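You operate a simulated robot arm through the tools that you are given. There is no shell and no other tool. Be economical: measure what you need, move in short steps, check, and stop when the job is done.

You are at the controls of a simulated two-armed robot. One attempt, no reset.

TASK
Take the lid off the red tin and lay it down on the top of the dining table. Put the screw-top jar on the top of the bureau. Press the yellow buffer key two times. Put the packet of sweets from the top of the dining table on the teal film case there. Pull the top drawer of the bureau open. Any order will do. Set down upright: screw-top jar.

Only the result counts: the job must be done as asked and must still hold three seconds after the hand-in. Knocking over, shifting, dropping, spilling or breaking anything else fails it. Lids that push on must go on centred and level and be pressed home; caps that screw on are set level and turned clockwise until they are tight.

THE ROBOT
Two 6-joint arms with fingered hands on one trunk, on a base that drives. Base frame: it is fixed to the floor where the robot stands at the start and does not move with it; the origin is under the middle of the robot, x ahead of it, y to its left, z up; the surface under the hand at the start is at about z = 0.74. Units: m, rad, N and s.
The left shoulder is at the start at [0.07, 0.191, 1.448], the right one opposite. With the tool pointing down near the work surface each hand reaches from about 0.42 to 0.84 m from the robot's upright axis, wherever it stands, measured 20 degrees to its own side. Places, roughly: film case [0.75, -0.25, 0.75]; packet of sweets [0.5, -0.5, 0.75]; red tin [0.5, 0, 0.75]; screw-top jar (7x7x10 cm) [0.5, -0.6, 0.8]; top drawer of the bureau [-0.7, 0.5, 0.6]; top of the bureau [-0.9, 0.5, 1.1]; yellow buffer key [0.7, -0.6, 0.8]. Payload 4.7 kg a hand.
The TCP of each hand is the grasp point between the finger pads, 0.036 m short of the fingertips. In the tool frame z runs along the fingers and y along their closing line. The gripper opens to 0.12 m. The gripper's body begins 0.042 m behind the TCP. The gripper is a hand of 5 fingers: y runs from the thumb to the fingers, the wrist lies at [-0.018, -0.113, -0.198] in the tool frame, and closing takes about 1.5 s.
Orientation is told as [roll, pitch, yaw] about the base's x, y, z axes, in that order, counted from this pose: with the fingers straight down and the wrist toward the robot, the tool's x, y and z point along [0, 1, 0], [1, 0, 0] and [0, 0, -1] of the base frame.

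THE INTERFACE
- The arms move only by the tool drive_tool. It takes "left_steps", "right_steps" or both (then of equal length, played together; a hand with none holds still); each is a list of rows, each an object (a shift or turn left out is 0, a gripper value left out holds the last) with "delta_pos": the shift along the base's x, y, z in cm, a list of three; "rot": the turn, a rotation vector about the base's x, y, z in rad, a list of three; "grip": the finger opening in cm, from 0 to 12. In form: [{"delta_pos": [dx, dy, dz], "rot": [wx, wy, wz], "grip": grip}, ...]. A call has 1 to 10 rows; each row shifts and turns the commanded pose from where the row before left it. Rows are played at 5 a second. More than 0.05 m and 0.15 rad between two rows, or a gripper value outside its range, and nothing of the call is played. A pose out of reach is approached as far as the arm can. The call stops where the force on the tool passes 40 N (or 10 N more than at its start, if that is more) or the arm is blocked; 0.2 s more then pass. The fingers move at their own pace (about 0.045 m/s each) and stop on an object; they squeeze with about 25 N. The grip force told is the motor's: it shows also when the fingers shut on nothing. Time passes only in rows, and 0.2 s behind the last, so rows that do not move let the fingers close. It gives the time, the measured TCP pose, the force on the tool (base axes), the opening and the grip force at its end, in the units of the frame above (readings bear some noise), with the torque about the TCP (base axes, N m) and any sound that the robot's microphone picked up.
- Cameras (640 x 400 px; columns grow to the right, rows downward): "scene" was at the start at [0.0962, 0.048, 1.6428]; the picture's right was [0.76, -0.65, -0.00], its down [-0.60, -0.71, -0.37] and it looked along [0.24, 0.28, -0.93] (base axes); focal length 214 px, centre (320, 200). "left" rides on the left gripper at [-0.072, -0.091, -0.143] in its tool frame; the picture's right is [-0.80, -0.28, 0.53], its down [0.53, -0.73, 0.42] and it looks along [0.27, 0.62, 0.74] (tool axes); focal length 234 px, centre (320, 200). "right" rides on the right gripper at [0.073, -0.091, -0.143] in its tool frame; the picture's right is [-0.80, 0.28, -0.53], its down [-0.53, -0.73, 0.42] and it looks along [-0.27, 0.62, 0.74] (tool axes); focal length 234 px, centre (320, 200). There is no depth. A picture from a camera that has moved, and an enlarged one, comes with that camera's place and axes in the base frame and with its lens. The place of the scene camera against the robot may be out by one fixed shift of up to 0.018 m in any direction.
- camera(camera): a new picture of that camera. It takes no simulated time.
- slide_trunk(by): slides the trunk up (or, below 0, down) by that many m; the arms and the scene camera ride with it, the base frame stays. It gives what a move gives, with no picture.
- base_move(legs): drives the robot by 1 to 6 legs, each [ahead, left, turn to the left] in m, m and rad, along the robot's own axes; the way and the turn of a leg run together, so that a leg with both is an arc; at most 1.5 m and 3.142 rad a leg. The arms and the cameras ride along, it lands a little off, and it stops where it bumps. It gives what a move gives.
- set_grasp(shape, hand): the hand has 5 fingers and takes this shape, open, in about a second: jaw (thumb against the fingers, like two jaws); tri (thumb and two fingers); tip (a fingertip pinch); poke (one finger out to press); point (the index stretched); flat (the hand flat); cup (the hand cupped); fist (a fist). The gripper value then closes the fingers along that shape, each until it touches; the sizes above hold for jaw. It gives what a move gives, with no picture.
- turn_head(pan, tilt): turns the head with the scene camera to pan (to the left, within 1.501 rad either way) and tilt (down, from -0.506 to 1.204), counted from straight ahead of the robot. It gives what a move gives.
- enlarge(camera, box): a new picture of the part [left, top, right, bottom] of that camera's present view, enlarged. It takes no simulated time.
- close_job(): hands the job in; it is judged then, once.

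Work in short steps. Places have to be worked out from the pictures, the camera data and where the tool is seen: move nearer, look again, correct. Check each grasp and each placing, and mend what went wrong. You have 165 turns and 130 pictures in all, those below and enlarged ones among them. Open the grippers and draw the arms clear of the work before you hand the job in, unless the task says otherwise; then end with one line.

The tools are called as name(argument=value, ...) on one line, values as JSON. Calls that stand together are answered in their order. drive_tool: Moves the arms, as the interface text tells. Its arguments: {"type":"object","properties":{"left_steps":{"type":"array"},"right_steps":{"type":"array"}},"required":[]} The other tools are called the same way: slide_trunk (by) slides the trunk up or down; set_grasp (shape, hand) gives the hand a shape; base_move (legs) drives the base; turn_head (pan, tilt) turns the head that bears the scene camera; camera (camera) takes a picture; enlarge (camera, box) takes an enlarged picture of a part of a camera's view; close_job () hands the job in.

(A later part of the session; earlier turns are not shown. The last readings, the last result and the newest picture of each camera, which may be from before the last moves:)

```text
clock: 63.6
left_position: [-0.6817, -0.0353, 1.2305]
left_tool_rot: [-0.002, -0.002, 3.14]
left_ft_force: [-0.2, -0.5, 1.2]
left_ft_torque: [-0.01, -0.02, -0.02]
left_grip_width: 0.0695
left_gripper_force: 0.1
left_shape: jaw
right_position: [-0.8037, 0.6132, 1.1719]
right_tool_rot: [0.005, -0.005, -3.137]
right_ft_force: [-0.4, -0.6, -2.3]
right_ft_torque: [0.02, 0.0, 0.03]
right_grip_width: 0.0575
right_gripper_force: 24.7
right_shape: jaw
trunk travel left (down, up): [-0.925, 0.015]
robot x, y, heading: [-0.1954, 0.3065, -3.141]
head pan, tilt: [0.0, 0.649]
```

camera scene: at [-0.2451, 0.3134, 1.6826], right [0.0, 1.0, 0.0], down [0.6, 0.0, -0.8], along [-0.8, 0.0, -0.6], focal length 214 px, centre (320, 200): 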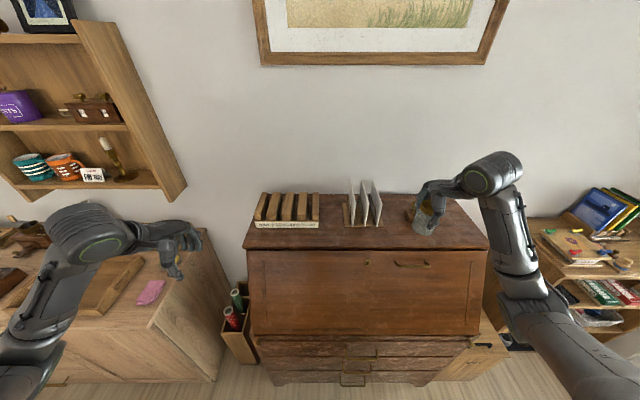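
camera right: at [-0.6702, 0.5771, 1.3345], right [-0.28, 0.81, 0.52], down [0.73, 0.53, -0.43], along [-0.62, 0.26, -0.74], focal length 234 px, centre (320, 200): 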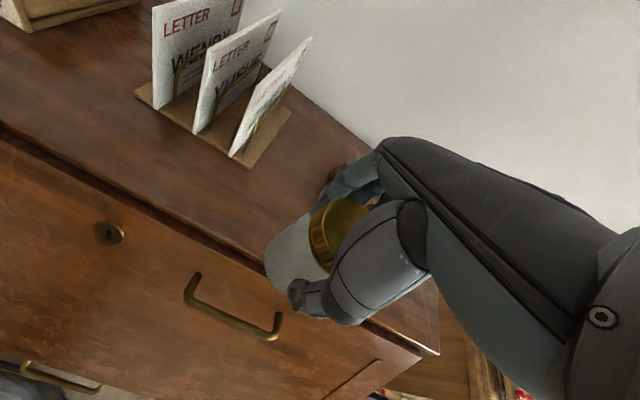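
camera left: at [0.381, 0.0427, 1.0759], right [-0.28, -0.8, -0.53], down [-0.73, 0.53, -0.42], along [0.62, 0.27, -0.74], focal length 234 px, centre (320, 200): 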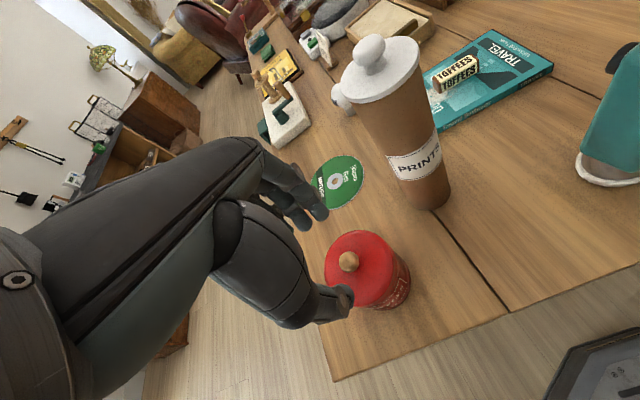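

No contact yet; continuing in 3 mm steps.

drive_tool(right_steps=[{"delta_pos": [0, 0, -0.3]}, {"delta_pos": [0, 0, -0.3]}, {"delta_pos": [0, 0, -0.3]}, {}])

```text
clock: 64.6
left_position: [-0.6828, -0.0364, 1.2299]
left_tool_rot: [-0.003, -0.002, 3.14]
left_ft_force: [-0.1, -0.5, 0.6]
left_ft_torque: [0.01, -0.02, 0.0]
left_grip_width: 0.0697
left_gripper_force: 0.0
left_shape: jaw
right_position: [-0.8035, 0.6129, 1.1619]
right_tool_rot: [0.009, -0.002, -3.136]
right_ft_force: [0.2, 0.1, -2.3]
right_ft_torque: [-0.01, -0.02, 0.01]
right_grip_width: 0.0577
right_gripper_force: 24.9
right_shape: jaw
trunk travel left (down, up): [-0.925, 0.015]
robot x, y, heading: [-0.1943, 0.3089, -3.136]
head pan, tilt: [0.0, 0.649]
```

Still free; a look plus three more 3 mm steps.

drive_tool(right_steps=[{"delta_pos": [0, 0, -0.3]}, {"delta_pos": [0, 0, -0.3]}, {"delta_pos": [0, 0, -0.2]}, {}])

enlarge(camera="scene", box=[340, 160, 500, 270])

```text
clock: 65.6
left_position: [-0.6815, -0.0363, 1.2299]
left_tool_rot: [-0.003, -0.001, 3.139]
left_ft_force: [0.0, 0.0, 0.6]
left_ft_torque: [-0.04, 0.02, 0.0]
left_grip_width: 0.0693
left_gripper_force: 0.1
left_shape: jaw
right_position: [-0.8032, 0.6128, 1.1545]
right_tool_rot: [0.008, -0.006, -3.136]
right_ft_force: [0.4, 1.0, -2.7]
right_ft_torque: [-0.01, 0.0, 0.02]
right_grip_width: 0.0575
right_gripper_force: 24.9
right_shape: jaw
trunk travel left (down, up): [-0.925, 0.015]
robot x, y, heading: [-0.1958, 0.3095, -3.143]
head pan, tilt: [0.0, 0.649]
```

```text
3.64 times, centred on (420, 215) of scene
camera zoom: at [-0.3233, 0.3131, 1.6825], right [0.0, 1.0, 0.0], down [0.6, 0.0, -0.8], along [-0.8, 0.0, -0.6], focal length 780 px, centre (-44, 146)
```

zoom: 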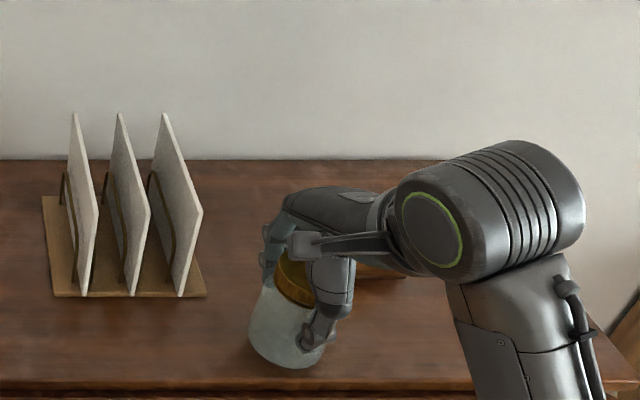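

No contact at jar bottom ≈1.08, so the top is lower (~1.06) and its front edge correspondingly further back (≈-0.775). I shift the jar 2.3 cm back before continuing down.

drive_tool(right_steps=[{"delta_pos": [-1.2, 0, 0]}, {"delta_pos": [-1.1, 0, 0]}, {}])

enlarge(camera="right", box=[140, 80, 400, 300])

enlarge(camera="scene", box=[360, 190, 460, 270])

```text
clock: 66.4
left_position: [-0.6821, -0.0362, 1.2294]
left_tool_rot: [-0.005, -0.002, 3.14]
left_ft_force: [0.7, -0.3, 0.1]
left_ft_torque: [-0.02, 0.01, 0.01]
left_grip_width: 0.0696
left_gripper_force: 0.1
left_shape: jaw
right_position: [-0.8292, 0.6134, 1.1541]
right_tool_rot: [0.006, -0.005, -3.138]
right_ft_force: [-0.4, -0.5, -2.2]
right_ft_torque: [-0.04, -0.03, 0.02]
right_grip_width: 0.0574
right_gripper_force: 24.8
right_shape: jaw
trunk travel left (down, up): [-0.925, 0.015]
robot x, y, heading: [-0.1941, 0.3046, -3.142]
head pan, tilt: [0.0, 0.649]
```

```text
1.82 times, centred on (270, 190) of right
camera zoom: at [-0.7336, 0.541, 1.2967], right [-0.28, 0.81, 0.52], down [0.73, 0.53, -0.43], along [-0.63, 0.26, -0.74], focal length 426 px, centre (411, 218)
```

zoom: 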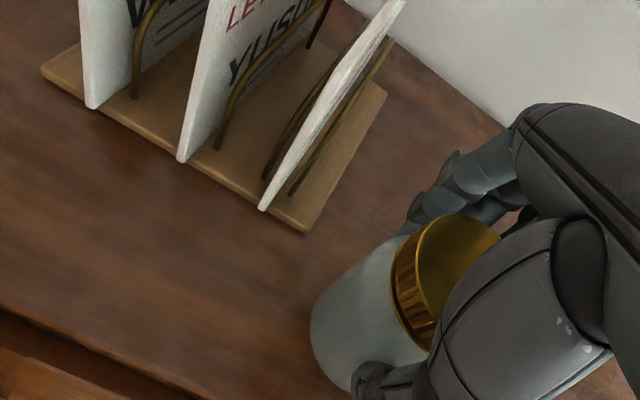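

```text
5.00 times, centred on (410, 230) of scene
camera zoom: at [-0.3228, 0.3134, 1.6825], right [0.0, 1.0, 0.0], down [0.6, 0.0, -0.8], along [-0.8, 0.0, -0.6], focal length 1072 px, centre (-130, 50)
```

zoom: 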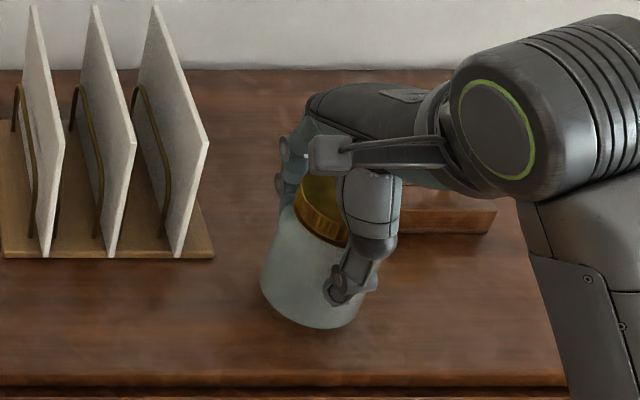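

Jar is now safely inside the edge; triangulation gives the top at z≈1.05. I keep lowering in small steps.

drive_tool(right_steps=[{"delta_pos": [0, 0, -0.4]}, {"delta_pos": [0, 0, -0.4]}, {"delta_pos": [0, 0, -0.3]}, {"delta_pos": [0, 0, -0.3]}, {}])

```text
clock: 67.6
left_position: [-0.6796, -0.0369, 1.2308]
left_tool_rot: [-0.005, -0.002, 3.141]
left_ft_force: [-0.2, -0.3, -0.1]
left_ft_torque: [-0.01, -0.03, 0.0]
left_grip_width: 0.0695
left_gripper_force: 0.0
left_shape: jaw
right_position: [-0.8277, 0.6127, 1.143]
right_tool_rot: [0.004, -0.01, -3.136]
right_ft_force: [-2.0, 1.7, 15.5]
right_ft_torque: [0.05, 0.24, 0.01]
right_grip_width: 0.0584
right_gripper_force: 24.7
right_shape: jaw
trunk travel left (down, up): [-0.925, 0.015]
robot x, y, heading: [-0.1918, 0.3086, -3.141]
head pan, tilt: [0.0, 0.649]
```

Contact. I ease up 1 mm, open to 8.5 cm, and check before lifting.

drive_tool(right_steps=[{"delta_pos": [0, 0, 0.2]}, {"grip": 7}, {"grip": 8.5}, {}, {}])

camera(camera="right")

enlarge(camera="scene", box=[360, 190, 460, 270])

```text
clock: 68.8
left_position: [-0.6826, -0.0368, 1.2292]
left_tool_rot: [-0.001, 0.0, 3.14]
left_ft_force: [0.1, -0.1, -0.4]
left_ft_torque: [-0.04, -0.01, 0.01]
left_grip_width: 0.0694
left_gripper_force: 0.0
left_shape: jaw
right_position: [-0.8264, 0.6133, 1.1426]
right_tool_rot: [0.007, -0.004, -3.137]
right_ft_force: [0.1, -0.6, 0.0]
right_ft_torque: [0.0, 0.0, -0.02]
right_grip_width: 0.0845
right_gripper_force: 0.1
right_shape: jaw
trunk travel left (down, up): [-0.925, 0.015]
robot x, y, heading: [-0.1959, 0.3084, -3.142]
head pan, tilt: [0.0, 0.649]
```

```text
62 pictures are left
camera right: at [-0.7331, 0.5408, 1.2858], right [-0.28, 0.81, 0.52], down [0.73, 0.53, -0.43], along [-0.62, 0.26, -0.74], focal length 234 px, centre (320, 200)
```

right: 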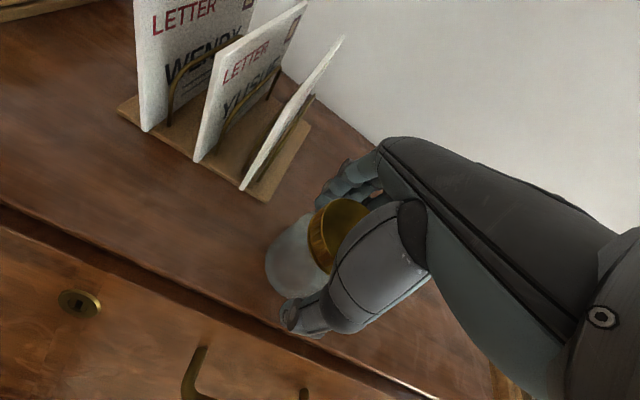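

```text
5.00 times, centred on (410, 230) of scene
camera zoom: at [-0.3229, 0.3129, 1.6825], right [0.0, 1.0, 0.0], down [0.6, 0.0, -0.8], along [-0.8, 0.0, -0.6], focal length 1072 px, centre (-130, 50)
```

zoom: 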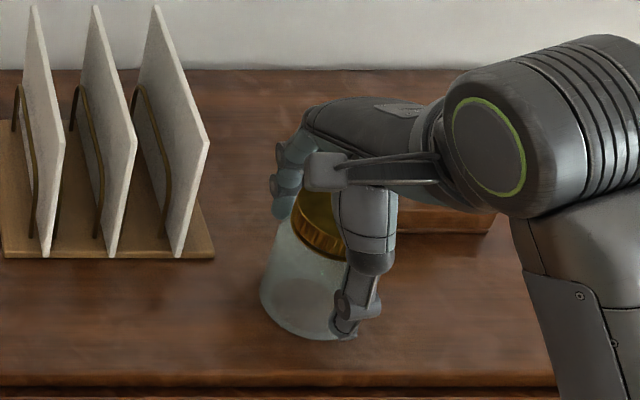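

Jar stands upright and released. I raise the hand straight up 6 cm (within reach), then pull back from the bureau.

drive_tool(right_steps=[{"delta_pos": [0, 0, 2]}, {"delta_pos": [0, 0, 3]}, {"delta_pos": [0, 0, 3]}, {"delta_pos": [0, 0, 1.5]}, {"delta_pos": [4, 0, 0]}, {"delta_pos": [4.5, 0, 0]}, {"delta_pos": [4.5, 0, 0]}, {"delta_pos": [4.5, 0, 0]}])

enlarge(camera="scene", box=[340, 160, 500, 270])

```text
clock: 70.6
left_position: [-0.6806, -0.0362, 1.2309]
left_tool_rot: [-0.005, 0.0, 3.14]
left_ft_force: [1.2, 0.8, 0.4]
left_ft_torque: [-0.05, -0.02, 0.05]
left_grip_width: 0.0694
left_gripper_force: 0.0
left_shape: jaw
right_position: [-0.6805, 0.6469, 1.2156]
right_tool_rot: [0.011, -0.006, -3.135]
right_ft_force: [-0.2, 0.5, -0.2]
right_ft_torque: [0.01, 0.06, -0.02]
right_grip_width: 0.0848
right_gripper_force: 0.1
right_shape: jaw
right hand out of reach, approached as far as the arm can: row 5, 6, 7, 8
trunk travel left (down, up): [-0.925, 0.015]
robot x, y, heading: [-0.1927, 0.3084, -3.139]
head pan, tilt: [0.0, 0.649]
```

```text
3.64 times, centred on (420, 215) of scene
camera zoom: at [-0.3216, 0.3137, 1.6827], right [0.0, 1.0, 0.0], down [0.6, 0.0, -0.8], along [-0.8, 0.0, -0.6], focal length 780 px, centre (-44, 146)
```

zoom: 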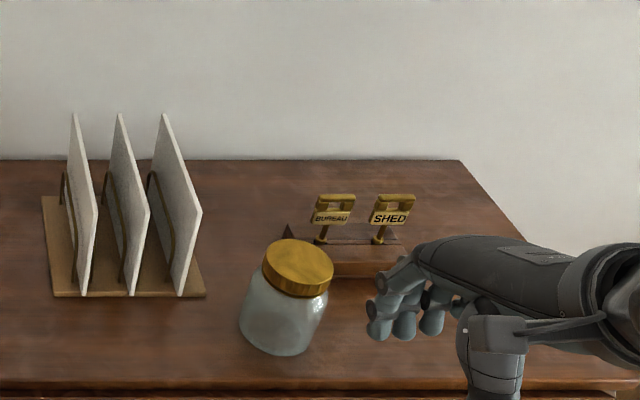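

The jar stands upright on the bureau top (lean is perspective). Now I back off 0.2 m and look at the drawers.

base_move(legs=[[-0.2, 0, 0]])

turn_head(pan=-0.2, tilt=1.0)

camera(camera="scene")

```text
clock: 72.2
left_position: [-0.4859, -0.0358, 1.2289]
left_tool_rot: [-0.004, 0.002, 3.142]
left_ft_force: [-0.2, 1.4, 0.2]
left_ft_torque: [0.0, -0.05, 0.02]
left_grip_width: 0.0694
left_gripper_force: 0.1
left_shape: jaw
right_position: [-0.487, 0.6466, 1.2147]
right_tool_rot: [0.007, -0.002, -3.136]
right_ft_force: [-1.0, -0.8, -0.2]
right_ft_torque: [-0.01, -0.02, 0.01]
right_grip_width: 0.0846
right_gripper_force: 0.0
right_shape: jaw
trunk travel left (down, up): [-0.925, 0.015]
robot x, y, heading: [0.0028, 0.3078, -3.14]
head pan, tilt: [0.0, 0.649]
```

```text
clock: 73.0
left_position: [-0.4828, -0.0364, 1.23]
left_tool_rot: [-0.003, -0.002, 3.14]
left_ft_force: [0.0, -0.8, -0.7]
left_ft_torque: [0.01, -0.01, 0.0]
left_grip_width: 0.0697
left_gripper_force: 0.1
left_shape: jaw
right_position: [-0.4831, 0.647, 1.2154]
right_tool_rot: [0.008, -0.006, -3.137]
right_ft_force: [0.5, 0.6, -0.1]
right_ft_torque: [0.03, 0.01, -0.03]
right_grip_width: 0.0848
right_gripper_force: 0.0
right_shape: jaw
trunk travel left (down, up): [-0.925, 0.015]
robot x, y, heading: [0.0063, 0.3133, -3.144]
head pan, tilt: [-0.201, 1.0]
```

```text
59 pictures are left
camera scene: at [-0.1049, 0.3272, 1.655], right [0.2, 0.98, 0.0], down [0.82, -0.17, -0.54], along [-0.53, 0.11, -0.84], focal length 214 px, centre (320, 200)
```

scene: 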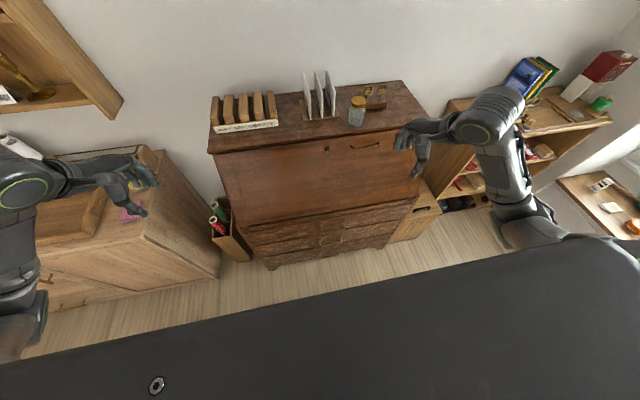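

I pull both hands back a bit, then lower the trunk 0.4 m to bring the arm and camera to the drawers' height.

drive_tool(left_steps=[{"delta_pos": [0, 0, -4]}, {"delta_pos": [4, 0, -2]}, {"delta_pos": [4, 0, 0]}], right_steps=[{"delta_pos": [0, -1, -4]}, {"delta_pos": [4, -2, -2]}, {"delta_pos": [3, -2, 0]}])

slide_trunk(by=-0.4)

turn_head(pan=-0.2, tilt=0.75)

camera(camera="scene")

enlarge(camera="scene", box=[240, 180, 440, 320])

```text
clock: 73.8
left_position: [-0.4488, -0.0602, 1.1471]
left_tool_rot: [-0.005, -0.001, 3.139]
left_ft_force: [0.4, 0.5, -0.5]
left_ft_torque: [0.04, 0.0, -0.02]
left_grip_width: 0.0697
left_gripper_force: 0.0
left_shape: jaw
left hand out of reach, approached as far as the arm can: row 2, 3
right_position: [-0.465, 0.6069, 1.1298]
right_tool_rot: [0.004, -0.004, -3.137]
right_ft_force: [0.7, -0.3, 0.7]
right_ft_torque: [0.05, 0.01, -0.01]
right_grip_width: 0.0848
right_gripper_force: 0.2
right_shape: jaw
right hand out of reach, approached as far as the arm can: row 2, 3
trunk travel left (down, up): [-0.925, 0.015]
robot x, y, heading: [0.0008, 0.3054, 3.142]
head pan, tilt: [-0.201, 1.0]
```

```text
clock: 77.7
left_position: [-0.4498, -0.0586, 0.7458]
left_tool_rot: [-0.003, -0.001, 3.139]
left_ft_force: [-0.5, 0.3, 0.3]
left_ft_torque: [0.01, -0.02, 0.0]
left_grip_width: 0.07
left_gripper_force: 0.1
left_shape: jaw
right_position: [-0.465, 0.6093, 0.7295]
right_tool_rot: [0.008, -0.006, -3.137]
right_ft_force: [-0.3, 0.6, -0.7]
right_ft_torque: [-0.01, 0.0, 0.02]
right_grip_width: 0.0848
right_gripper_force: 0.1
right_shape: jaw
trunk travel left (down, up): [-0.525, 0.415]
robot x, y, heading: [0.0035, 0.306, -3.138]
head pan, tilt: [-0.201, 1.0]
```

```text
clock: 78.4
left_position: [-0.4506, -0.059, 0.7466]
left_tool_rot: [-0.002, 0.0, 3.139]
left_ft_force: [-1.2, -0.4, -0.3]
left_ft_torque: [0.03, 0.01, 0.02]
left_grip_width: 0.0696
left_gripper_force: 0.0
left_shape: jaw
right_position: [-0.4651, 0.6091, 0.7287]
right_tool_rot: [0.007, -0.004, -3.136]
right_ft_force: [-0.3, -0.1, -0.4]
right_ft_torque: [0.02, 0.01, -0.02]
right_grip_width: 0.0848
right_gripper_force: 0.1
right_shape: jaw
trunk travel left (down, up): [-0.525, 0.415]
robot x, y, heading: [0.0034, 0.3089, -3.143]
head pan, tilt: [-0.201, 0.75]
```

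```text
58 pictures are left
camera scene: at [-0.1193, 0.3297, 1.2739], right [0.2, 0.98, 0.0], down [0.67, -0.14, -0.73], along [-0.72, 0.15, -0.68], focal length 214 px, centre (320, 200)
```

scene: 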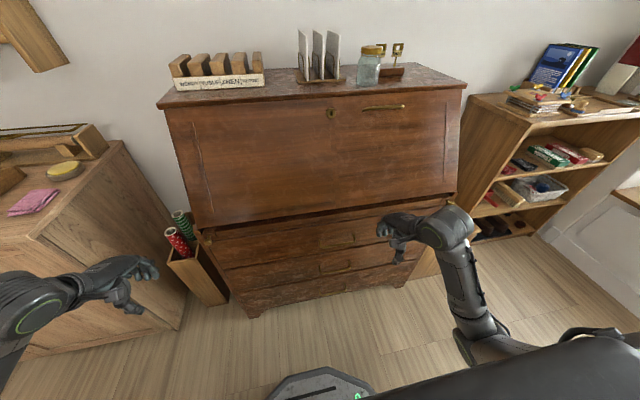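

```text
2.86 times, centred on (340, 250) of scene
camera zoom: at [-0.1193, 0.3297, 1.2739], right [0.2, 0.98, 0.0], down [0.67, -0.14, -0.73], along [-0.72, 0.15, -0.68], focal length 613 px, centre (263, 57)
```

zoom: 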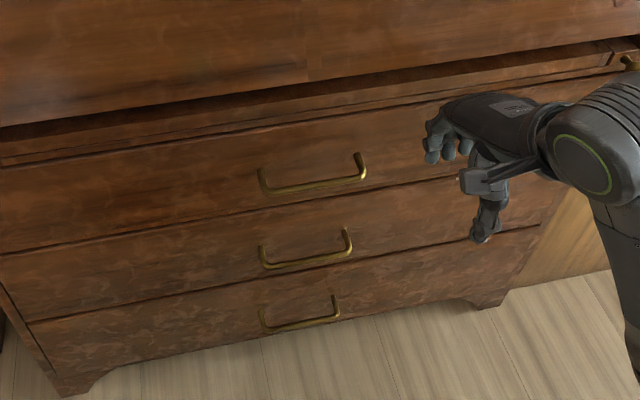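

Bar handles on each drawer. I take a wrist view to triangulate the top drawer's handle.

camera(camera="right")

```text
56 pictures are left
camera right: at [-0.3716, 0.5379, 0.8717], right [-0.28, 0.81, 0.52], down [0.73, 0.53, -0.43], along [-0.62, 0.26, -0.74], focal length 234 px, centre (320, 200)
```

right: 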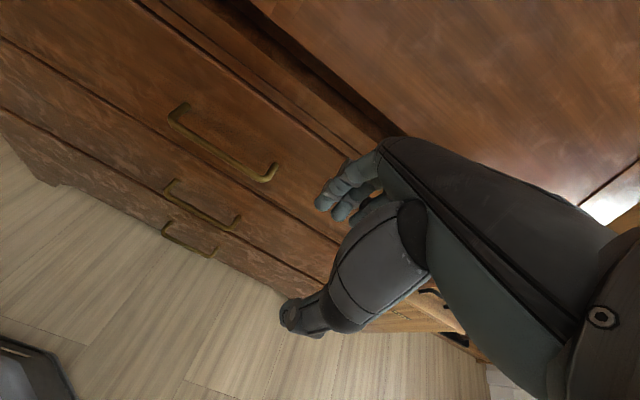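

Triangulated handle: bar from y 0.42 to 0.55 at (x -0.557, z 0.623). I reposition the base (0.16 m right, 0.12 m back), then pitch the right hand so the fingers point forward.

base_move(legs=[[0, -0.16, 0], [-0.12, 0, 0]])

drive_tool(right_steps=[{"rot": [0, 0.15, 0], "delta_pos": [0, -1.5, -1], "grip": 7}, {"rot": [0, 0.15, 0], "delta_pos": [0, -1.5, -1]}, {"rot": [0, 0.15, 0], "delta_pos": [-0.5, -1.5, -1]}, {"rot": [0, 0.15, 0], "delta_pos": [-0.5, -1.5, -1]}, {"rot": [0, 0.15, 0], "delta_pos": [-0.5, -1.5, -1]}, {"rot": [0, 0.15, 0], "delta_pos": [-0.5, -1.5, -1]}, {"rot": [0, 0.15, 0], "delta_pos": [-0.5, -1.5, -1]}, {"rot": [0, 0.15, 0], "delta_pos": [-0.5, -1.5, -1]}])

camera(camera="scene")

```text
clock: 80.7
left_position: [-0.3237, 0.1003, 0.7471]
left_tool_rot: [-0.004, -0.002, 3.142]
left_ft_force: [0.0, -0.3, -0.1]
left_ft_torque: [0.03, 0.03, -0.01]
left_grip_width: 0.0696
left_gripper_force: 0.1
left_shape: jaw
right_position: [-0.3403, 0.768, 0.7297]
right_tool_rot: [0.007, -0.006, -3.135]
right_ft_force: [1.1, 0.1, 0.3]
right_ft_torque: [-0.03, 0.02, 0.01]
right_grip_width: 0.0847
right_gripper_force: 0.0
right_shape: jaw
trunk travel left (down, up): [-0.525, 0.415]
robot x, y, heading: [0.1269, 0.468, -3.138]
head pan, tilt: [-0.201, 0.75]
```

```text
clock: 82.7
left_position: [-0.326, 0.1007, 0.7474]
left_tool_rot: [-0.005, 0.0, 3.142]
left_ft_force: [0.1, -0.4, 0.0]
left_ft_torque: [-0.02, -0.01, 0.06]
left_grip_width: 0.0697
left_gripper_force: 0.1
left_shape: jaw
right_position: [-0.3703, 0.6511, 0.5736]
right_tool_rot: [-0.334, -0.912, -2.67]
right_ft_force: [-0.2, -0.3, 0.8]
right_ft_torque: [-0.01, 0.0, 0.02]
right_grip_width: 0.0699
right_gripper_force: 0.0
right_shape: jaw
right hand out of reach, approached as far as the arm can: row 1
trunk travel left (down, up): [-0.525, 0.415]
robot x, y, heading: [0.1258, 0.4721, -3.137]
head pan, tilt: [-0.201, 0.75]
stopped in row 8 (right hand): the arm was blocked; the commanded pose is now the measured one
```

```text
55 pictures are left
camera scene: at [0.005, 0.4903, 1.2739], right [0.2, 0.98, 0.0], down [0.67, -0.13, -0.73], along [-0.72, 0.14, -0.68], focal length 214 px, centre (320, 200)
```

scene: 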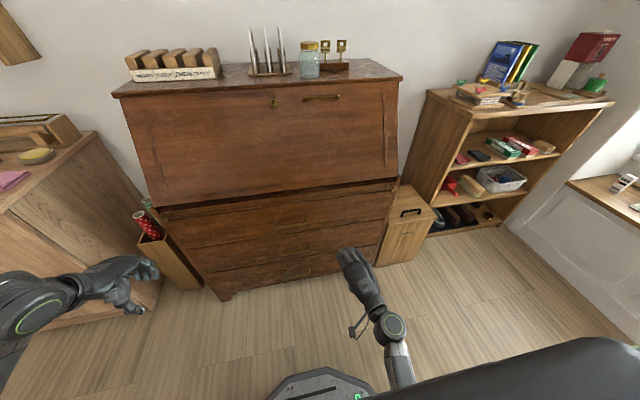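

The wrist hit a limit and twisted. I move the hand forward, left and up toward the handle with small corrective rotation, and check the pose.

drive_tool(right_steps=[{"delta_pos": [-2, -2.5, 2.5]}, {"delta_pos": [-2, -2.5, 2.5]}, {"delta_pos": [-2.5, -2.5, 2]}, {"delta_pos": [-2.5, -2.5, 1.6]}, {"rot": [-0.1, 0, -0.1]}, {"rot": [-0.1, 0, -0.1]}, {}])

camera(camera="right")

enlarge(camera="scene", box=[200, 170, 420, 320])

```text
clock: 83.5
left_position: [-0.3254, 0.1013, 0.7462]
left_tool_rot: [-0.005, 0.0, 3.141]
left_ft_force: [0.2, 0.3, 0.3]
left_ft_torque: [-0.02, 0.03, 0.01]
left_grip_width: 0.0697
left_gripper_force: 0.1
left_shape: jaw
right_position: [-0.4093, 0.6408, 0.6046]
right_tool_rot: [-0.529, -0.803, -2.48]
right_ft_force: [-0.2, 0.2, -0.3]
right_ft_torque: [0.0, 0.04, 0.04]
right_grip_width: 0.0699
right_gripper_force: 0.0
right_shape: jaw
trunk travel left (down, up): [-0.525, 0.415]
robot x, y, heading: [0.1256, 0.4715, -3.141]
head pan, tilt: [-0.201, 0.75]
stopped in row 3 (right hand): the arm was blocked; the commanded pose is now the measured one
```

```text
54 pictures are left
camera right: at [-0.2251, 0.6123, 0.599], right [0.07, 0.6, 0.8], down [-0.07, 0.8, -0.59], along [-1.0, -0.01, 0.1], focal length 234 px, centre (320, 200)
```

right: 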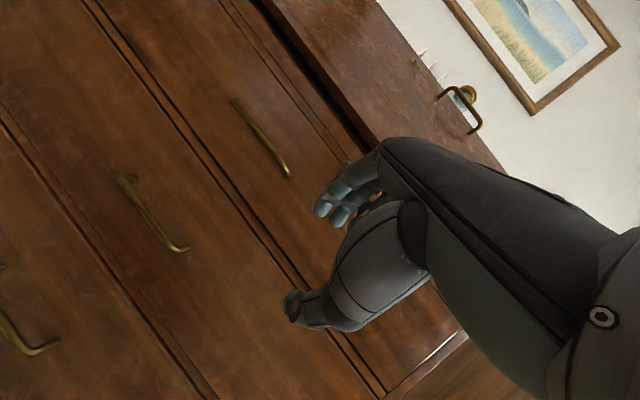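

```text
2.67 times, centred on (310, 245) of scene
camera zoom: at [0.0047, 0.4902, 1.2739], right [0.2, 0.98, 0.0], down [0.67, -0.13, -0.73], along [-0.72, 0.14, -0.68], focal length 572 px, centre (347, 80)
```

zoom: 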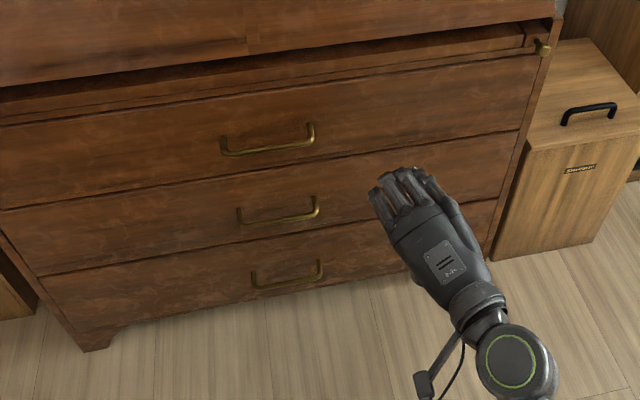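

A wrist limit again: forearm is too steep. I undo the twist to tool-down, then lower the trunk further so the forearm will be more level.

drive_tool(right_steps=[{"rot": [-0.031, -0.13, -0.057], "delta_pos": [0, 0, 1.4]}, {"rot": [-0.031, -0.13, -0.057], "delta_pos": [0, 0, 1.4]}, {"rot": [-0.031, -0.13, -0.057], "delta_pos": [0, 0, 1.4]}, {"rot": [-0.031, -0.13, -0.057], "delta_pos": [0, 0, 1.4]}, {"rot": [-0.031, -0.13, -0.057], "delta_pos": [0, 0, 1.4]}, {"rot": [-0.031, -0.13, -0.057], "delta_pos": [0, 0, 1.4]}, {"rot": [-0.031, -0.13, -0.057], "delta_pos": [0, 0, 1.4]}])

slide_trunk(by=-0.22)

```text
clock: 85.1
left_position: [-0.3263, 0.1001, 0.7461]
left_tool_rot: [-0.005, 0.001, 3.139]
left_ft_force: [-0.4, 0.4, -0.1]
left_ft_torque: [0.03, 0.0, 0.0]
left_grip_width: 0.0699
left_gripper_force: 0.0
left_shape: jaw
right_position: [-0.403, 0.661, 0.6912]
right_tool_rot: [-0.033, 0.023, 3.124]
right_ft_force: [-0.9, 0.3, -1.3]
right_ft_torque: [-0.01, 0.0, -0.02]
right_grip_width: 0.0701
right_gripper_force: 0.0
right_shape: jaw
trunk travel left (down, up): [-0.525, 0.415]
robot x, y, heading: [0.1263, 0.4711, -3.139]
head pan, tilt: [-0.201, 0.75]
```

```text
clock: 87.4
left_position: [-0.3257, 0.1006, 0.5245]
left_tool_rot: [-0.005, -0.003, 3.141]
left_ft_force: [-0.6, 0.1, 0.5]
left_ft_torque: [-0.01, 0.02, -0.03]
left_grip_width: 0.0698
left_gripper_force: 0.1
left_shape: jaw
right_position: [-0.4065, 0.6609, 0.4761]
right_tool_rot: [-0.034, 0.01, 3.131]
right_ft_force: [-0.5, -0.5, -0.4]
right_ft_torque: [0.0, -0.02, 0.01]
right_grip_width: 0.07
right_gripper_force: 0.0
right_shape: jaw
trunk travel left (down, up): [-0.305, 0.635]
robot x, y, heading: [0.1268, 0.4724, -3.142]
head pan, tilt: [-0.201, 0.75]
```

Now I raise and pitch the right hand together, stepwise, moving it toward y≈0.52.

drive_tool(right_steps=[{"delta_pos": [0, -1.5, 3]}, {"delta_pos": [0, -1.5, 3]}, {"rot": [0, 0.14, 0], "delta_pos": [-0.5, -1.5, 1.5]}, {"rot": [0, 0.14, 0], "delta_pos": [-0.5, -1.5, 1.5]}, {"rot": [0, 0.14, 0], "delta_pos": [-0.5, -1.5, 1.5]}, {"rot": [0, 0.14, 0], "delta_pos": [-0.5, -1.5, 1.5]}, {"rot": [0, 0.14, 0], "delta_pos": [-0.5, -1.5, 1.5]}, {"rot": [0, 0.14, 0], "delta_pos": [-0.5, -1.5, 0.5]}, {}])

camera(camera="scene")

```text
clock: 88.2
left_position: [-0.3253, 0.1007, 0.5261]
left_tool_rot: [-0.005, -0.001, 3.142]
left_ft_force: [0.7, 0.0, 0.2]
left_ft_torque: [0.0, -0.02, 0.0]
left_grip_width: 0.0697
left_gripper_force: 0.2
left_shape: jaw
right_position: [-0.432, 0.6827, 0.5507]
right_tool_rot: [-0.185, -0.137, 3.1]
right_ft_force: [0.9, 0.5, -0.5]
right_ft_torque: [0.0, 0.01, 0.05]
right_grip_width: 0.0701
right_gripper_force: 0.1
right_shape: jaw
right hand out of reach, approached as far as the arm can: row 2
trunk travel left (down, up): [-0.305, 0.635]
robot x, y, heading: [0.128, 0.4702, -3.137]
head pan, tilt: [-0.201, 0.75]
stopped in row 3 (right hand): the arm was blocked; the commanded pose is now the measured one
```

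```text
52 pictures are left
camera scene: at [0.0049, 0.4902, 1.0539], right [0.2, 0.98, 0.0], down [0.67, -0.13, -0.73], along [-0.72, 0.14, -0.68], focal length 214 px, centre (320, 200)
```

scene: 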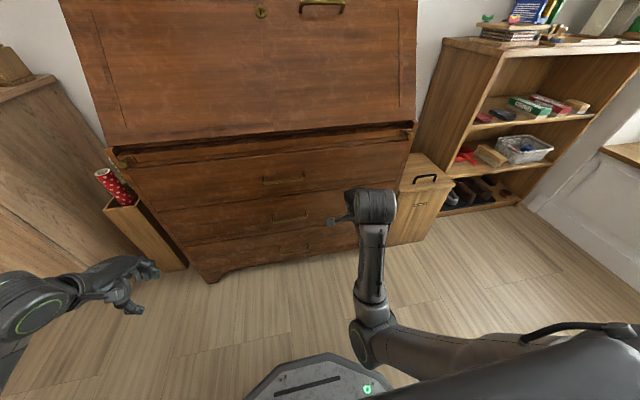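

The elbow is folded to its limit: I'm too close. I back the base off and shift right so the left arm can take the handle at a comfortable distance.

base_move(legs=[[0, -0.1, 0], [-0.17, 0, 0], [0, -0.1, 0]])

drive_tool(left_steps=[{"delta_pos": [-3, 1.5, 1]}, {"delta_pos": [-3, 1.5, 1], "rot": [0, 0.1, 0]}, {"delta_pos": [-3, 1.5, 1], "rot": [0, 0.14, 0]}, {"delta_pos": [-3, 1.5, 1], "rot": [0, 0.14, 0]}, {"delta_pos": [-3, 1.5, 1], "rot": [0, 0.14, 0]}, {"delta_pos": [-3, 1.5, 1], "rot": [0, 0.14, 0]}, {"delta_pos": [-3, 1.5, 1], "rot": [0, 0.14, 0]}, {"delta_pos": [-3, 1.5, 0.5], "rot": [0, 0.14, 0]}, {"delta_pos": [-2, 1.5, 0.5], "rot": [0, 0.14, 0]}])

camera(camera="scene")

```text
clock: 91.1
left_position: [-0.1571, 0.2966, 0.528]
left_tool_rot: [-0.004, 0.002, -3.14]
left_ft_force: [-0.2, -0.7, 0.8]
left_ft_torque: [0.02, 0.02, -0.02]
left_grip_width: 0.0697
left_gripper_force: 0.1
left_shape: jaw
right_position: [-0.2647, 0.8775, 0.5494]
right_tool_rot: [-0.183, -0.135, 3.1]
right_ft_force: [-0.2, -0.9, 0.0]
right_ft_torque: [-0.03, 0.0, 0.01]
right_grip_width: 0.07
right_gripper_force: 0.1
right_shape: jaw
trunk travel left (down, up): [-0.305, 0.635]
robot x, y, heading: [0.2945, 0.6618, -3.137]
head pan, tilt: [-0.201, 0.75]
```

```text
clock: 93.1
left_position: [-0.4173, 0.4301, 0.6076]
left_tool_rot: [-0.006, -1.082, -3.137]
left_ft_force: [-0.4, -0.3, -0.8]
left_ft_torque: [0.01, -0.04, 0.05]
left_grip_width: 0.0698
left_gripper_force: 0.2
left_shape: jaw
right_position: [-0.2638, 0.8768, 0.549]
right_tool_rot: [-0.188, -0.136, 3.101]
right_ft_force: [0.2, -0.5, 0.8]
right_ft_torque: [-0.03, 0.0, -0.01]
right_grip_width: 0.0702
right_gripper_force: 0.2
right_shape: jaw
trunk travel left (down, up): [-0.305, 0.635]
robot x, y, heading: [0.2955, 0.6651, -3.131]
head pan, tilt: [-0.201, 0.75]
```

```text
51 pictures are left
camera scene: at [0.1717, 0.686, 1.0539], right [0.19, 0.98, 0.0], down [0.67, -0.13, -0.73], along [-0.72, 0.14, -0.68], focal length 214 px, centre (320, 200)
```

scene: 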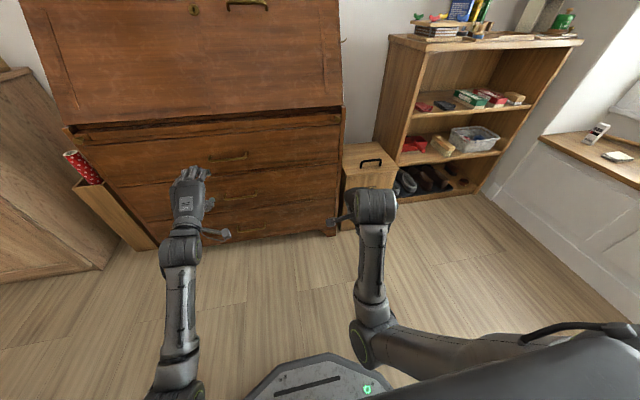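

The left arm reached the pitched pose cleanly. I align y with the handle middle and look with the wrist camera.

drive_tool(left_steps=[{"delta_pos": [0, 3, 0.6], "rot": [0, 0.12, 0]}, {"delta_pos": [0, 2.7, 0.6], "rot": [0, 0.1, 0]}, {}])

camera(camera="left")

enlarge(camera="scene", box=[140, 110, 300, 240])

```text
clock: 93.9
left_position: [-0.4173, 0.4885, 0.6206]
left_tool_rot: [-0.01, -1.302, -3.133]
left_ft_force: [-0.1, 0.4, 0.2]
left_ft_torque: [0.0, 0.04, 0.03]
left_grip_width: 0.0698
left_gripper_force: 0.1
left_shape: jaw
right_position: [-0.2656, 0.879, 0.5503]
right_tool_rot: [-0.19, -0.134, 3.102]
right_ft_force: [0.8, 0.0, -0.4]
right_ft_torque: [-0.01, 0.0, -0.01]
right_grip_width: 0.0703
right_gripper_force: 0.0
right_shape: jaw
trunk travel left (down, up): [-0.305, 0.635]
robot x, y, heading: [0.2941, 0.6675, -3.137]
head pan, tilt: [-0.201, 0.75]
```

```text
50 pictures are left
camera left: at [-0.2544, 0.5614, 0.5701], right [-0.43, 0.81, -0.41], down [-0.22, -0.53, -0.82], along [-0.88, -0.26, 0.4], focal length 234 px, centre (320, 200)
```

left: 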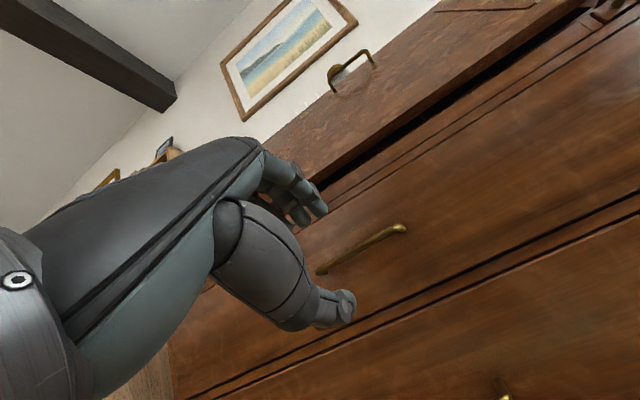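

```text
3.08 times, centred on (220, 175) of scene
camera zoom: at [0.1717, 0.686, 1.0539], right [0.19, 0.98, 0.0], down [0.67, -0.13, -0.73], along [-0.72, 0.14, -0.68], focal length 660 px, centre (628, 277)
```

zoom: 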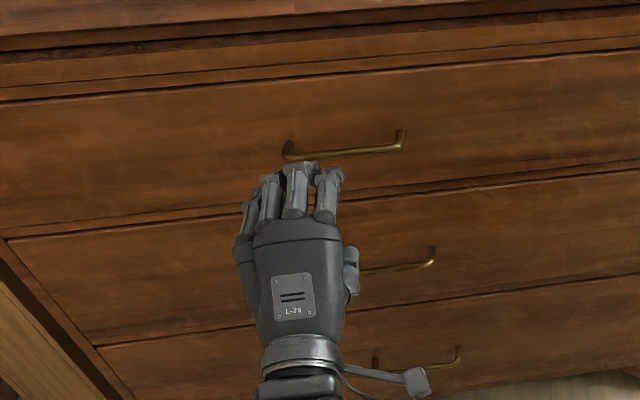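

Handle confirmed: y 0.427–0.549, z≈0.616. The hand is centred on it; I advance 11 cm toward it in steps with force watch.

drive_tool(left_steps=[{"delta_pos": [-4, 0, 0], "grip": 6}, {"delta_pos": [-4, 0, 0]}, {"delta_pos": [-2.5, 0, 0]}, {"delta_pos": [-0.7, 0, 0]}, {}])

camera(camera="left")

enlarge(camera="scene", box=[140, 110, 300, 240])

```text
clock: 95.1
left_position: [-0.5291, 0.4874, 0.618]
left_tool_rot: [-0.01, -1.302, -3.136]
left_ft_force: [0.1, 0.0, 0.8]
left_ft_torque: [-0.01, 0.01, -0.01]
left_grip_width: 0.0606
left_gripper_force: 0.0
left_shape: jaw
right_position: [-0.2634, 0.8766, 0.5507]
right_tool_rot: [-0.186, -0.135, 3.1]
right_ft_force: [-0.1, 1.0, -0.9]
right_ft_torque: [-0.03, 0.01, 0.01]
right_grip_width: 0.0699
right_gripper_force: 0.0
right_shape: jaw
trunk travel left (down, up): [-0.305, 0.635]
robot x, y, heading: [0.2923, 0.6636, -3.14]
head pan, tilt: [-0.201, 0.75]
```

```text
48 pictures are left
camera left: at [-0.3663, 0.5598, 0.569], right [-0.43, 0.81, -0.41], down [-0.22, -0.53, -0.82], along [-0.88, -0.26, 0.4], focal length 234 px, centre (320, 200)
```

left: 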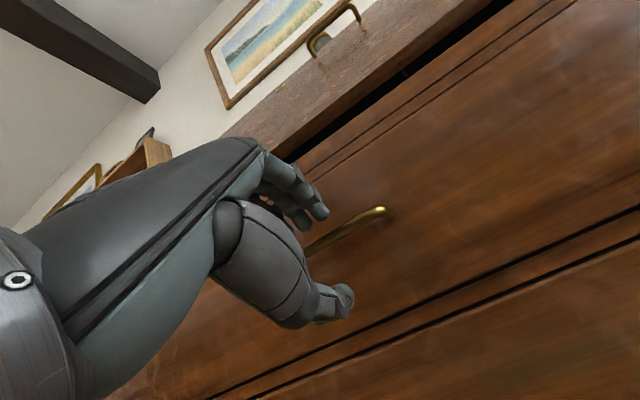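

```text
3.08 times, centred on (220, 175) of scene
camera zoom: at [0.1717, 0.686, 1.0539], right [0.2, 0.98, 0.0], down [0.67, -0.13, -0.73], along [-0.72, 0.14, -0.68], focal length 660 px, centre (628, 277)
```

zoom: 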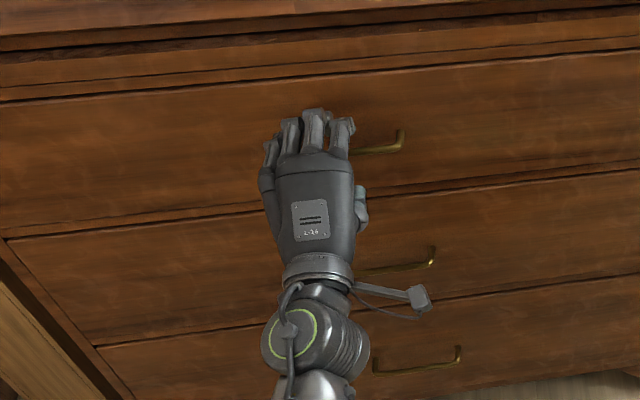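

The bar lies between thumb and fingers. I go 0.7 cm further and close.

drive_tool(left_steps=[{"delta_pos": [-0.7, 0, 0]}, {"grip": 0.5}, {}, {}, {}, {}, {}])

enlarge(camera="left", box=[240, 130, 440, 340])

```text
clock: 96.7
left_position: [-0.5369, 0.4889, 0.6194]
left_tool_rot: [-0.008, -1.304, -3.138]
left_ft_force: [-1.7, -0.7, 13.7]
left_ft_torque: [-0.19, 0.39, 0.0]
left_grip_width: 0.0058
left_gripper_force: 0.0
left_shape: jaw
right_position: [-0.264, 0.8784, 0.5513]
right_tool_rot: [-0.187, -0.138, 3.101]
right_ft_force: [-0.2, -0.3, 0.3]
right_ft_torque: [-0.01, -0.01, -0.02]
right_grip_width: 0.07
right_gripper_force: 0.0
right_shape: jaw
trunk travel left (down, up): [-0.305, 0.635]
robot x, y, heading: [0.2964, 0.6642, -3.138]
head pan, tilt: [-0.201, 0.75]
```

```text
1.90 times, centred on (340, 235) of left
camera zoom: at [-0.3721, 0.5607, 0.571], right [-0.43, 0.81, -0.41], down [-0.22, -0.53, -0.82], along [-0.88, -0.26, 0.4], focal length 446 px, centre (282, 133)
```

zoom: 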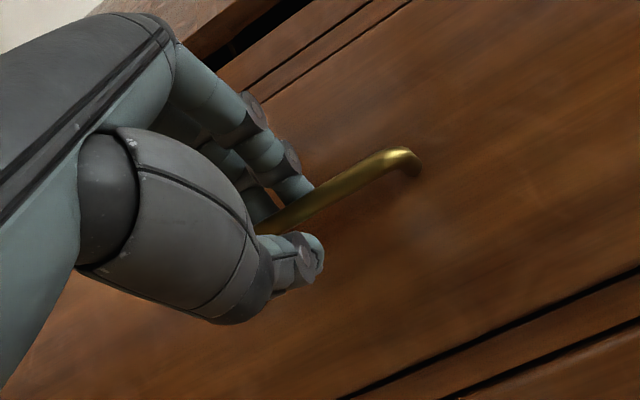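

The fingers enclose the bar; I squeeze to 0 for full force.

drive_tool(left_steps=[{"grip": 0}, {}, {}])

```text
clock: 97.5
left_position: [-0.5354, 0.4896, 0.618]
left_tool_rot: [-0.01, -1.301, -3.134]
left_ft_force: [-1.9, -0.2, 8.2]
left_ft_torque: [-0.13, 0.25, 0.03]
left_grip_width: 0.0021
left_gripper_force: 25.1
left_shape: jaw
right_position: [-0.2643, 0.8782, 0.5504]
right_tool_rot: [-0.187, -0.136, 3.102]
right_ft_force: [-0.9, 0.6, -0.1]
right_ft_torque: [-0.01, -0.03, 0.01]
right_grip_width: 0.0702
right_gripper_force: 0.0
right_shape: jaw
trunk travel left (down, up): [-0.305, 0.635]
robot x, y, heading: [0.2928, 0.6649, -3.135]
head pan, tilt: [-0.201, 0.75]
```

The fingertips closed past the bar, hooking it. I pull back toward +x in small steps.

drive_tool(left_steps=[{"delta_pos": [1, 0, 0]}, {"delta_pos": [1, 0, 0]}, {"delta_pos": [1.5, 0, 0]}, {"delta_pos": [1.5, 0, 0]}, {}])

camera(camera="left")

enlarge(camera="scene", box=[140, 110, 300, 240])

```text
clock: 98.7
left_position: [-0.4849, 0.4893, 0.6197]
left_tool_rot: [-0.01, -1.301, -3.135]
left_ft_force: [-0.4, 3.8, 1.4]
left_ft_torque: [-0.11, 0.07, -0.1]
left_grip_width: 0.0025
left_gripper_force: 25.3
left_shape: jaw
right_position: [-0.2634, 0.8789, 0.5515]
right_tool_rot: [-0.187, -0.132, 3.101]
right_ft_force: [0.3, 0.5, -0.2]
right_ft_torque: [-0.01, 0.0, -0.02]
right_grip_width: 0.07
right_gripper_force: 0.0
right_shape: jaw
trunk travel left (down, up): [-0.305, 0.635]
robot x, y, heading: [0.2932, 0.6661, -3.139]
head pan, tilt: [-0.201, 0.75]
```

```text
45 pictures are left
camera left: at [-0.3225, 0.5602, 0.5699], right [-0.43, 0.81, -0.41], down [-0.22, -0.53, -0.82], along [-0.88, -0.26, 0.4], focal length 234 px, centre (320, 200)
```

left: 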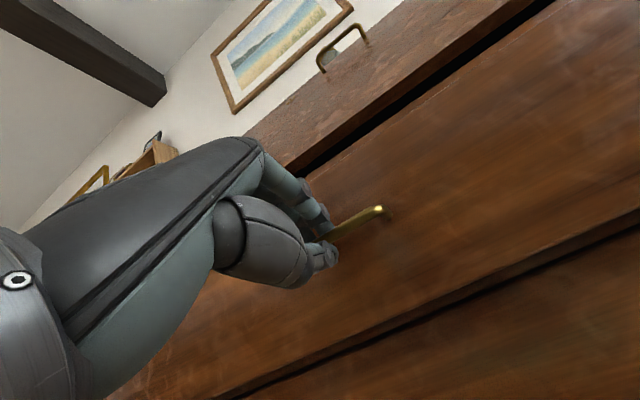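

```text
3.08 times, centred on (220, 175) of scene
camera zoom: at [0.1719, 0.6863, 1.0539], right [0.2, 0.98, 0.0], down [0.67, -0.13, -0.73], along [-0.72, 0.14, -0.68], focal length 660 px, centre (628, 277)
```

zoom: 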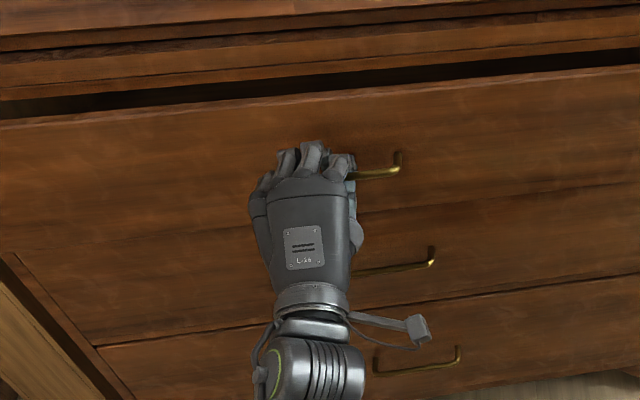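

The drawer is sliding out. I pull another 15 cm.

drive_tool(left_steps=[{"delta_pos": [2, 0, 0]}, {"delta_pos": [2, 0, 0]}, {"delta_pos": [2, 0, 0]}, {"delta_pos": [2, 0, 0]}, {"delta_pos": [2, 0, 0]}, {"delta_pos": [2, 0, 0]}, {"delta_pos": [2, 0, 0]}, {"delta_pos": [1, 0, 0]}, {}])

camera(camera="scene")

```text
clock: 100.7
left_position: [-0.34, 0.4793, 0.6213]
left_tool_rot: [0.22, -1.305, 2.925]
left_ft_force: [-2.6, 26.3, -7.2]
left_ft_torque: [-0.2, -0.27, -0.7]
left_grip_width: 0.0019
left_gripper_force: 24.8
left_shape: jaw
right_position: [-0.2644, 0.8793, 0.5486]
right_tool_rot: [-0.184, -0.136, 3.101]
right_ft_force: [-0.4, 0.4, -0.1]
right_ft_torque: [-0.02, -0.02, 0.03]
right_grip_width: 0.0702
right_gripper_force: 0.1
right_shape: jaw
trunk travel left (down, up): [-0.305, 0.635]
robot x, y, heading: [0.2934, 0.6659, -3.137]
head pan, tilt: [-0.201, 0.75]
```

```text
43 pictures are left
camera scene: at [0.1709, 0.688, 1.0538], right [0.2, 0.98, 0.0], down [0.67, -0.13, -0.73], along [-0.72, 0.14, -0.68], focal length 214 px, centre (320, 200)
```

scene: 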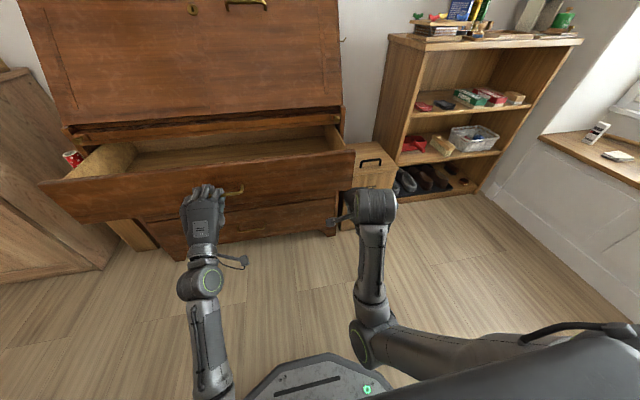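

The drawer is ~20 cm open. I open the fingers, then back the base away to unhook.

drive_tool(left_steps=[{"grip": 5}, {"grip": 8}, {}, {}])

enlarge(camera="left", box=[240, 130, 440, 340])

```text
clock: 101.7
left_position: [-0.3363, 0.4758, 0.6171]
left_tool_rot: [0.211, -1.304, 2.937]
left_ft_force: [-0.4, 0.2, -0.6]
left_ft_torque: [0.0, 0.03, 0.01]
left_grip_width: 0.0796
left_gripper_force: 0.0
left_shape: jaw
right_position: [-0.2652, 0.8783, 0.5505]
right_tool_rot: [-0.186, -0.135, 3.101]
right_ft_force: [-0.6, 0.0, -0.4]
right_ft_torque: [0.01, -0.01, 0.01]
right_grip_width: 0.0701
right_gripper_force: 0.0
right_shape: jaw
trunk travel left (down, up): [-0.305, 0.635]
robot x, y, heading: [0.2959, 0.6688, -3.134]
head pan, tilt: [-0.201, 0.75]
```

```text
1.90 times, centred on (340, 235) of left
camera zoom: at [-0.1749, 0.5449, 0.5646], right [-0.43, 0.78, -0.45], down [-0.22, -0.58, -0.79], along [-0.87, -0.24, 0.42], focal length 446 px, centre (282, 133)
```

zoom: 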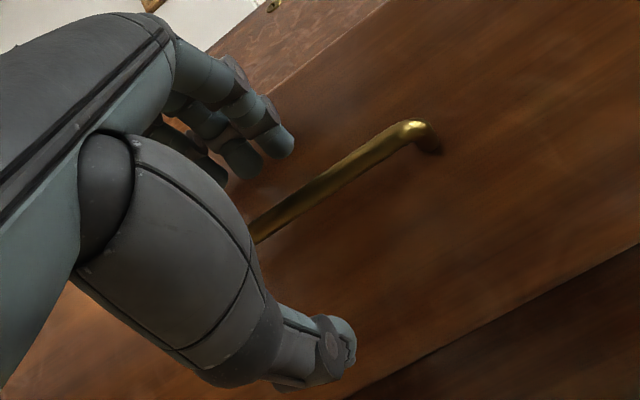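

Hand is open around the bar. I back the base away 0.18 m so the hand clears the handle straight.

base_move(legs=[[-0.18, 0, 0]])

camera(camera="scene")

```text
clock: 103.2
left_position: [-0.1608, 0.4768, 0.6168]
left_tool_rot: [0.204, -1.299, 2.942]
left_ft_force: [-0.6, -0.4, -0.3]
left_ft_torque: [0.01, 0.02, -0.02]
left_grip_width: 0.08
left_gripper_force: 0.0
left_shape: jaw
right_position: [-0.087, 0.8796, 0.5511]
right_tool_rot: [-0.186, -0.136, 3.099]
right_ft_force: [-0.2, -0.4, 0.5]
right_ft_torque: [0.01, -0.01, 0.01]
right_grip_width: 0.0703
right_gripper_force: 0.2
right_shape: jaw
trunk travel left (down, up): [-0.305, 0.635]
robot x, y, heading: [0.4698, 0.6676, -3.139]
head pan, tilt: [-0.201, 0.75]
```

```text
41 pictures are left
camera scene: at [0.348, 0.6869, 1.054], right [0.2, 0.98, 0.0], down [0.67, -0.13, -0.73], along [-0.72, 0.14, -0.68], focal length 214 px, centre (320, 200)
```

scene: 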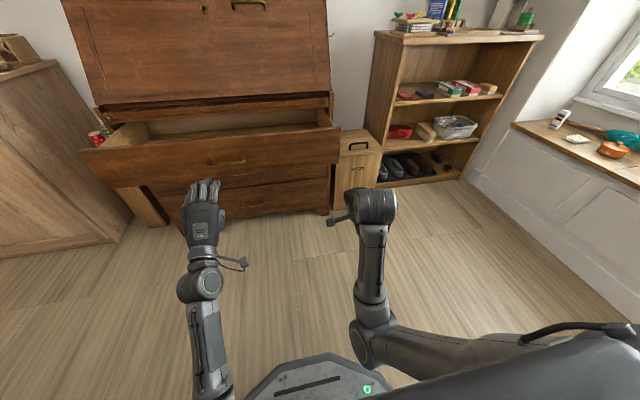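

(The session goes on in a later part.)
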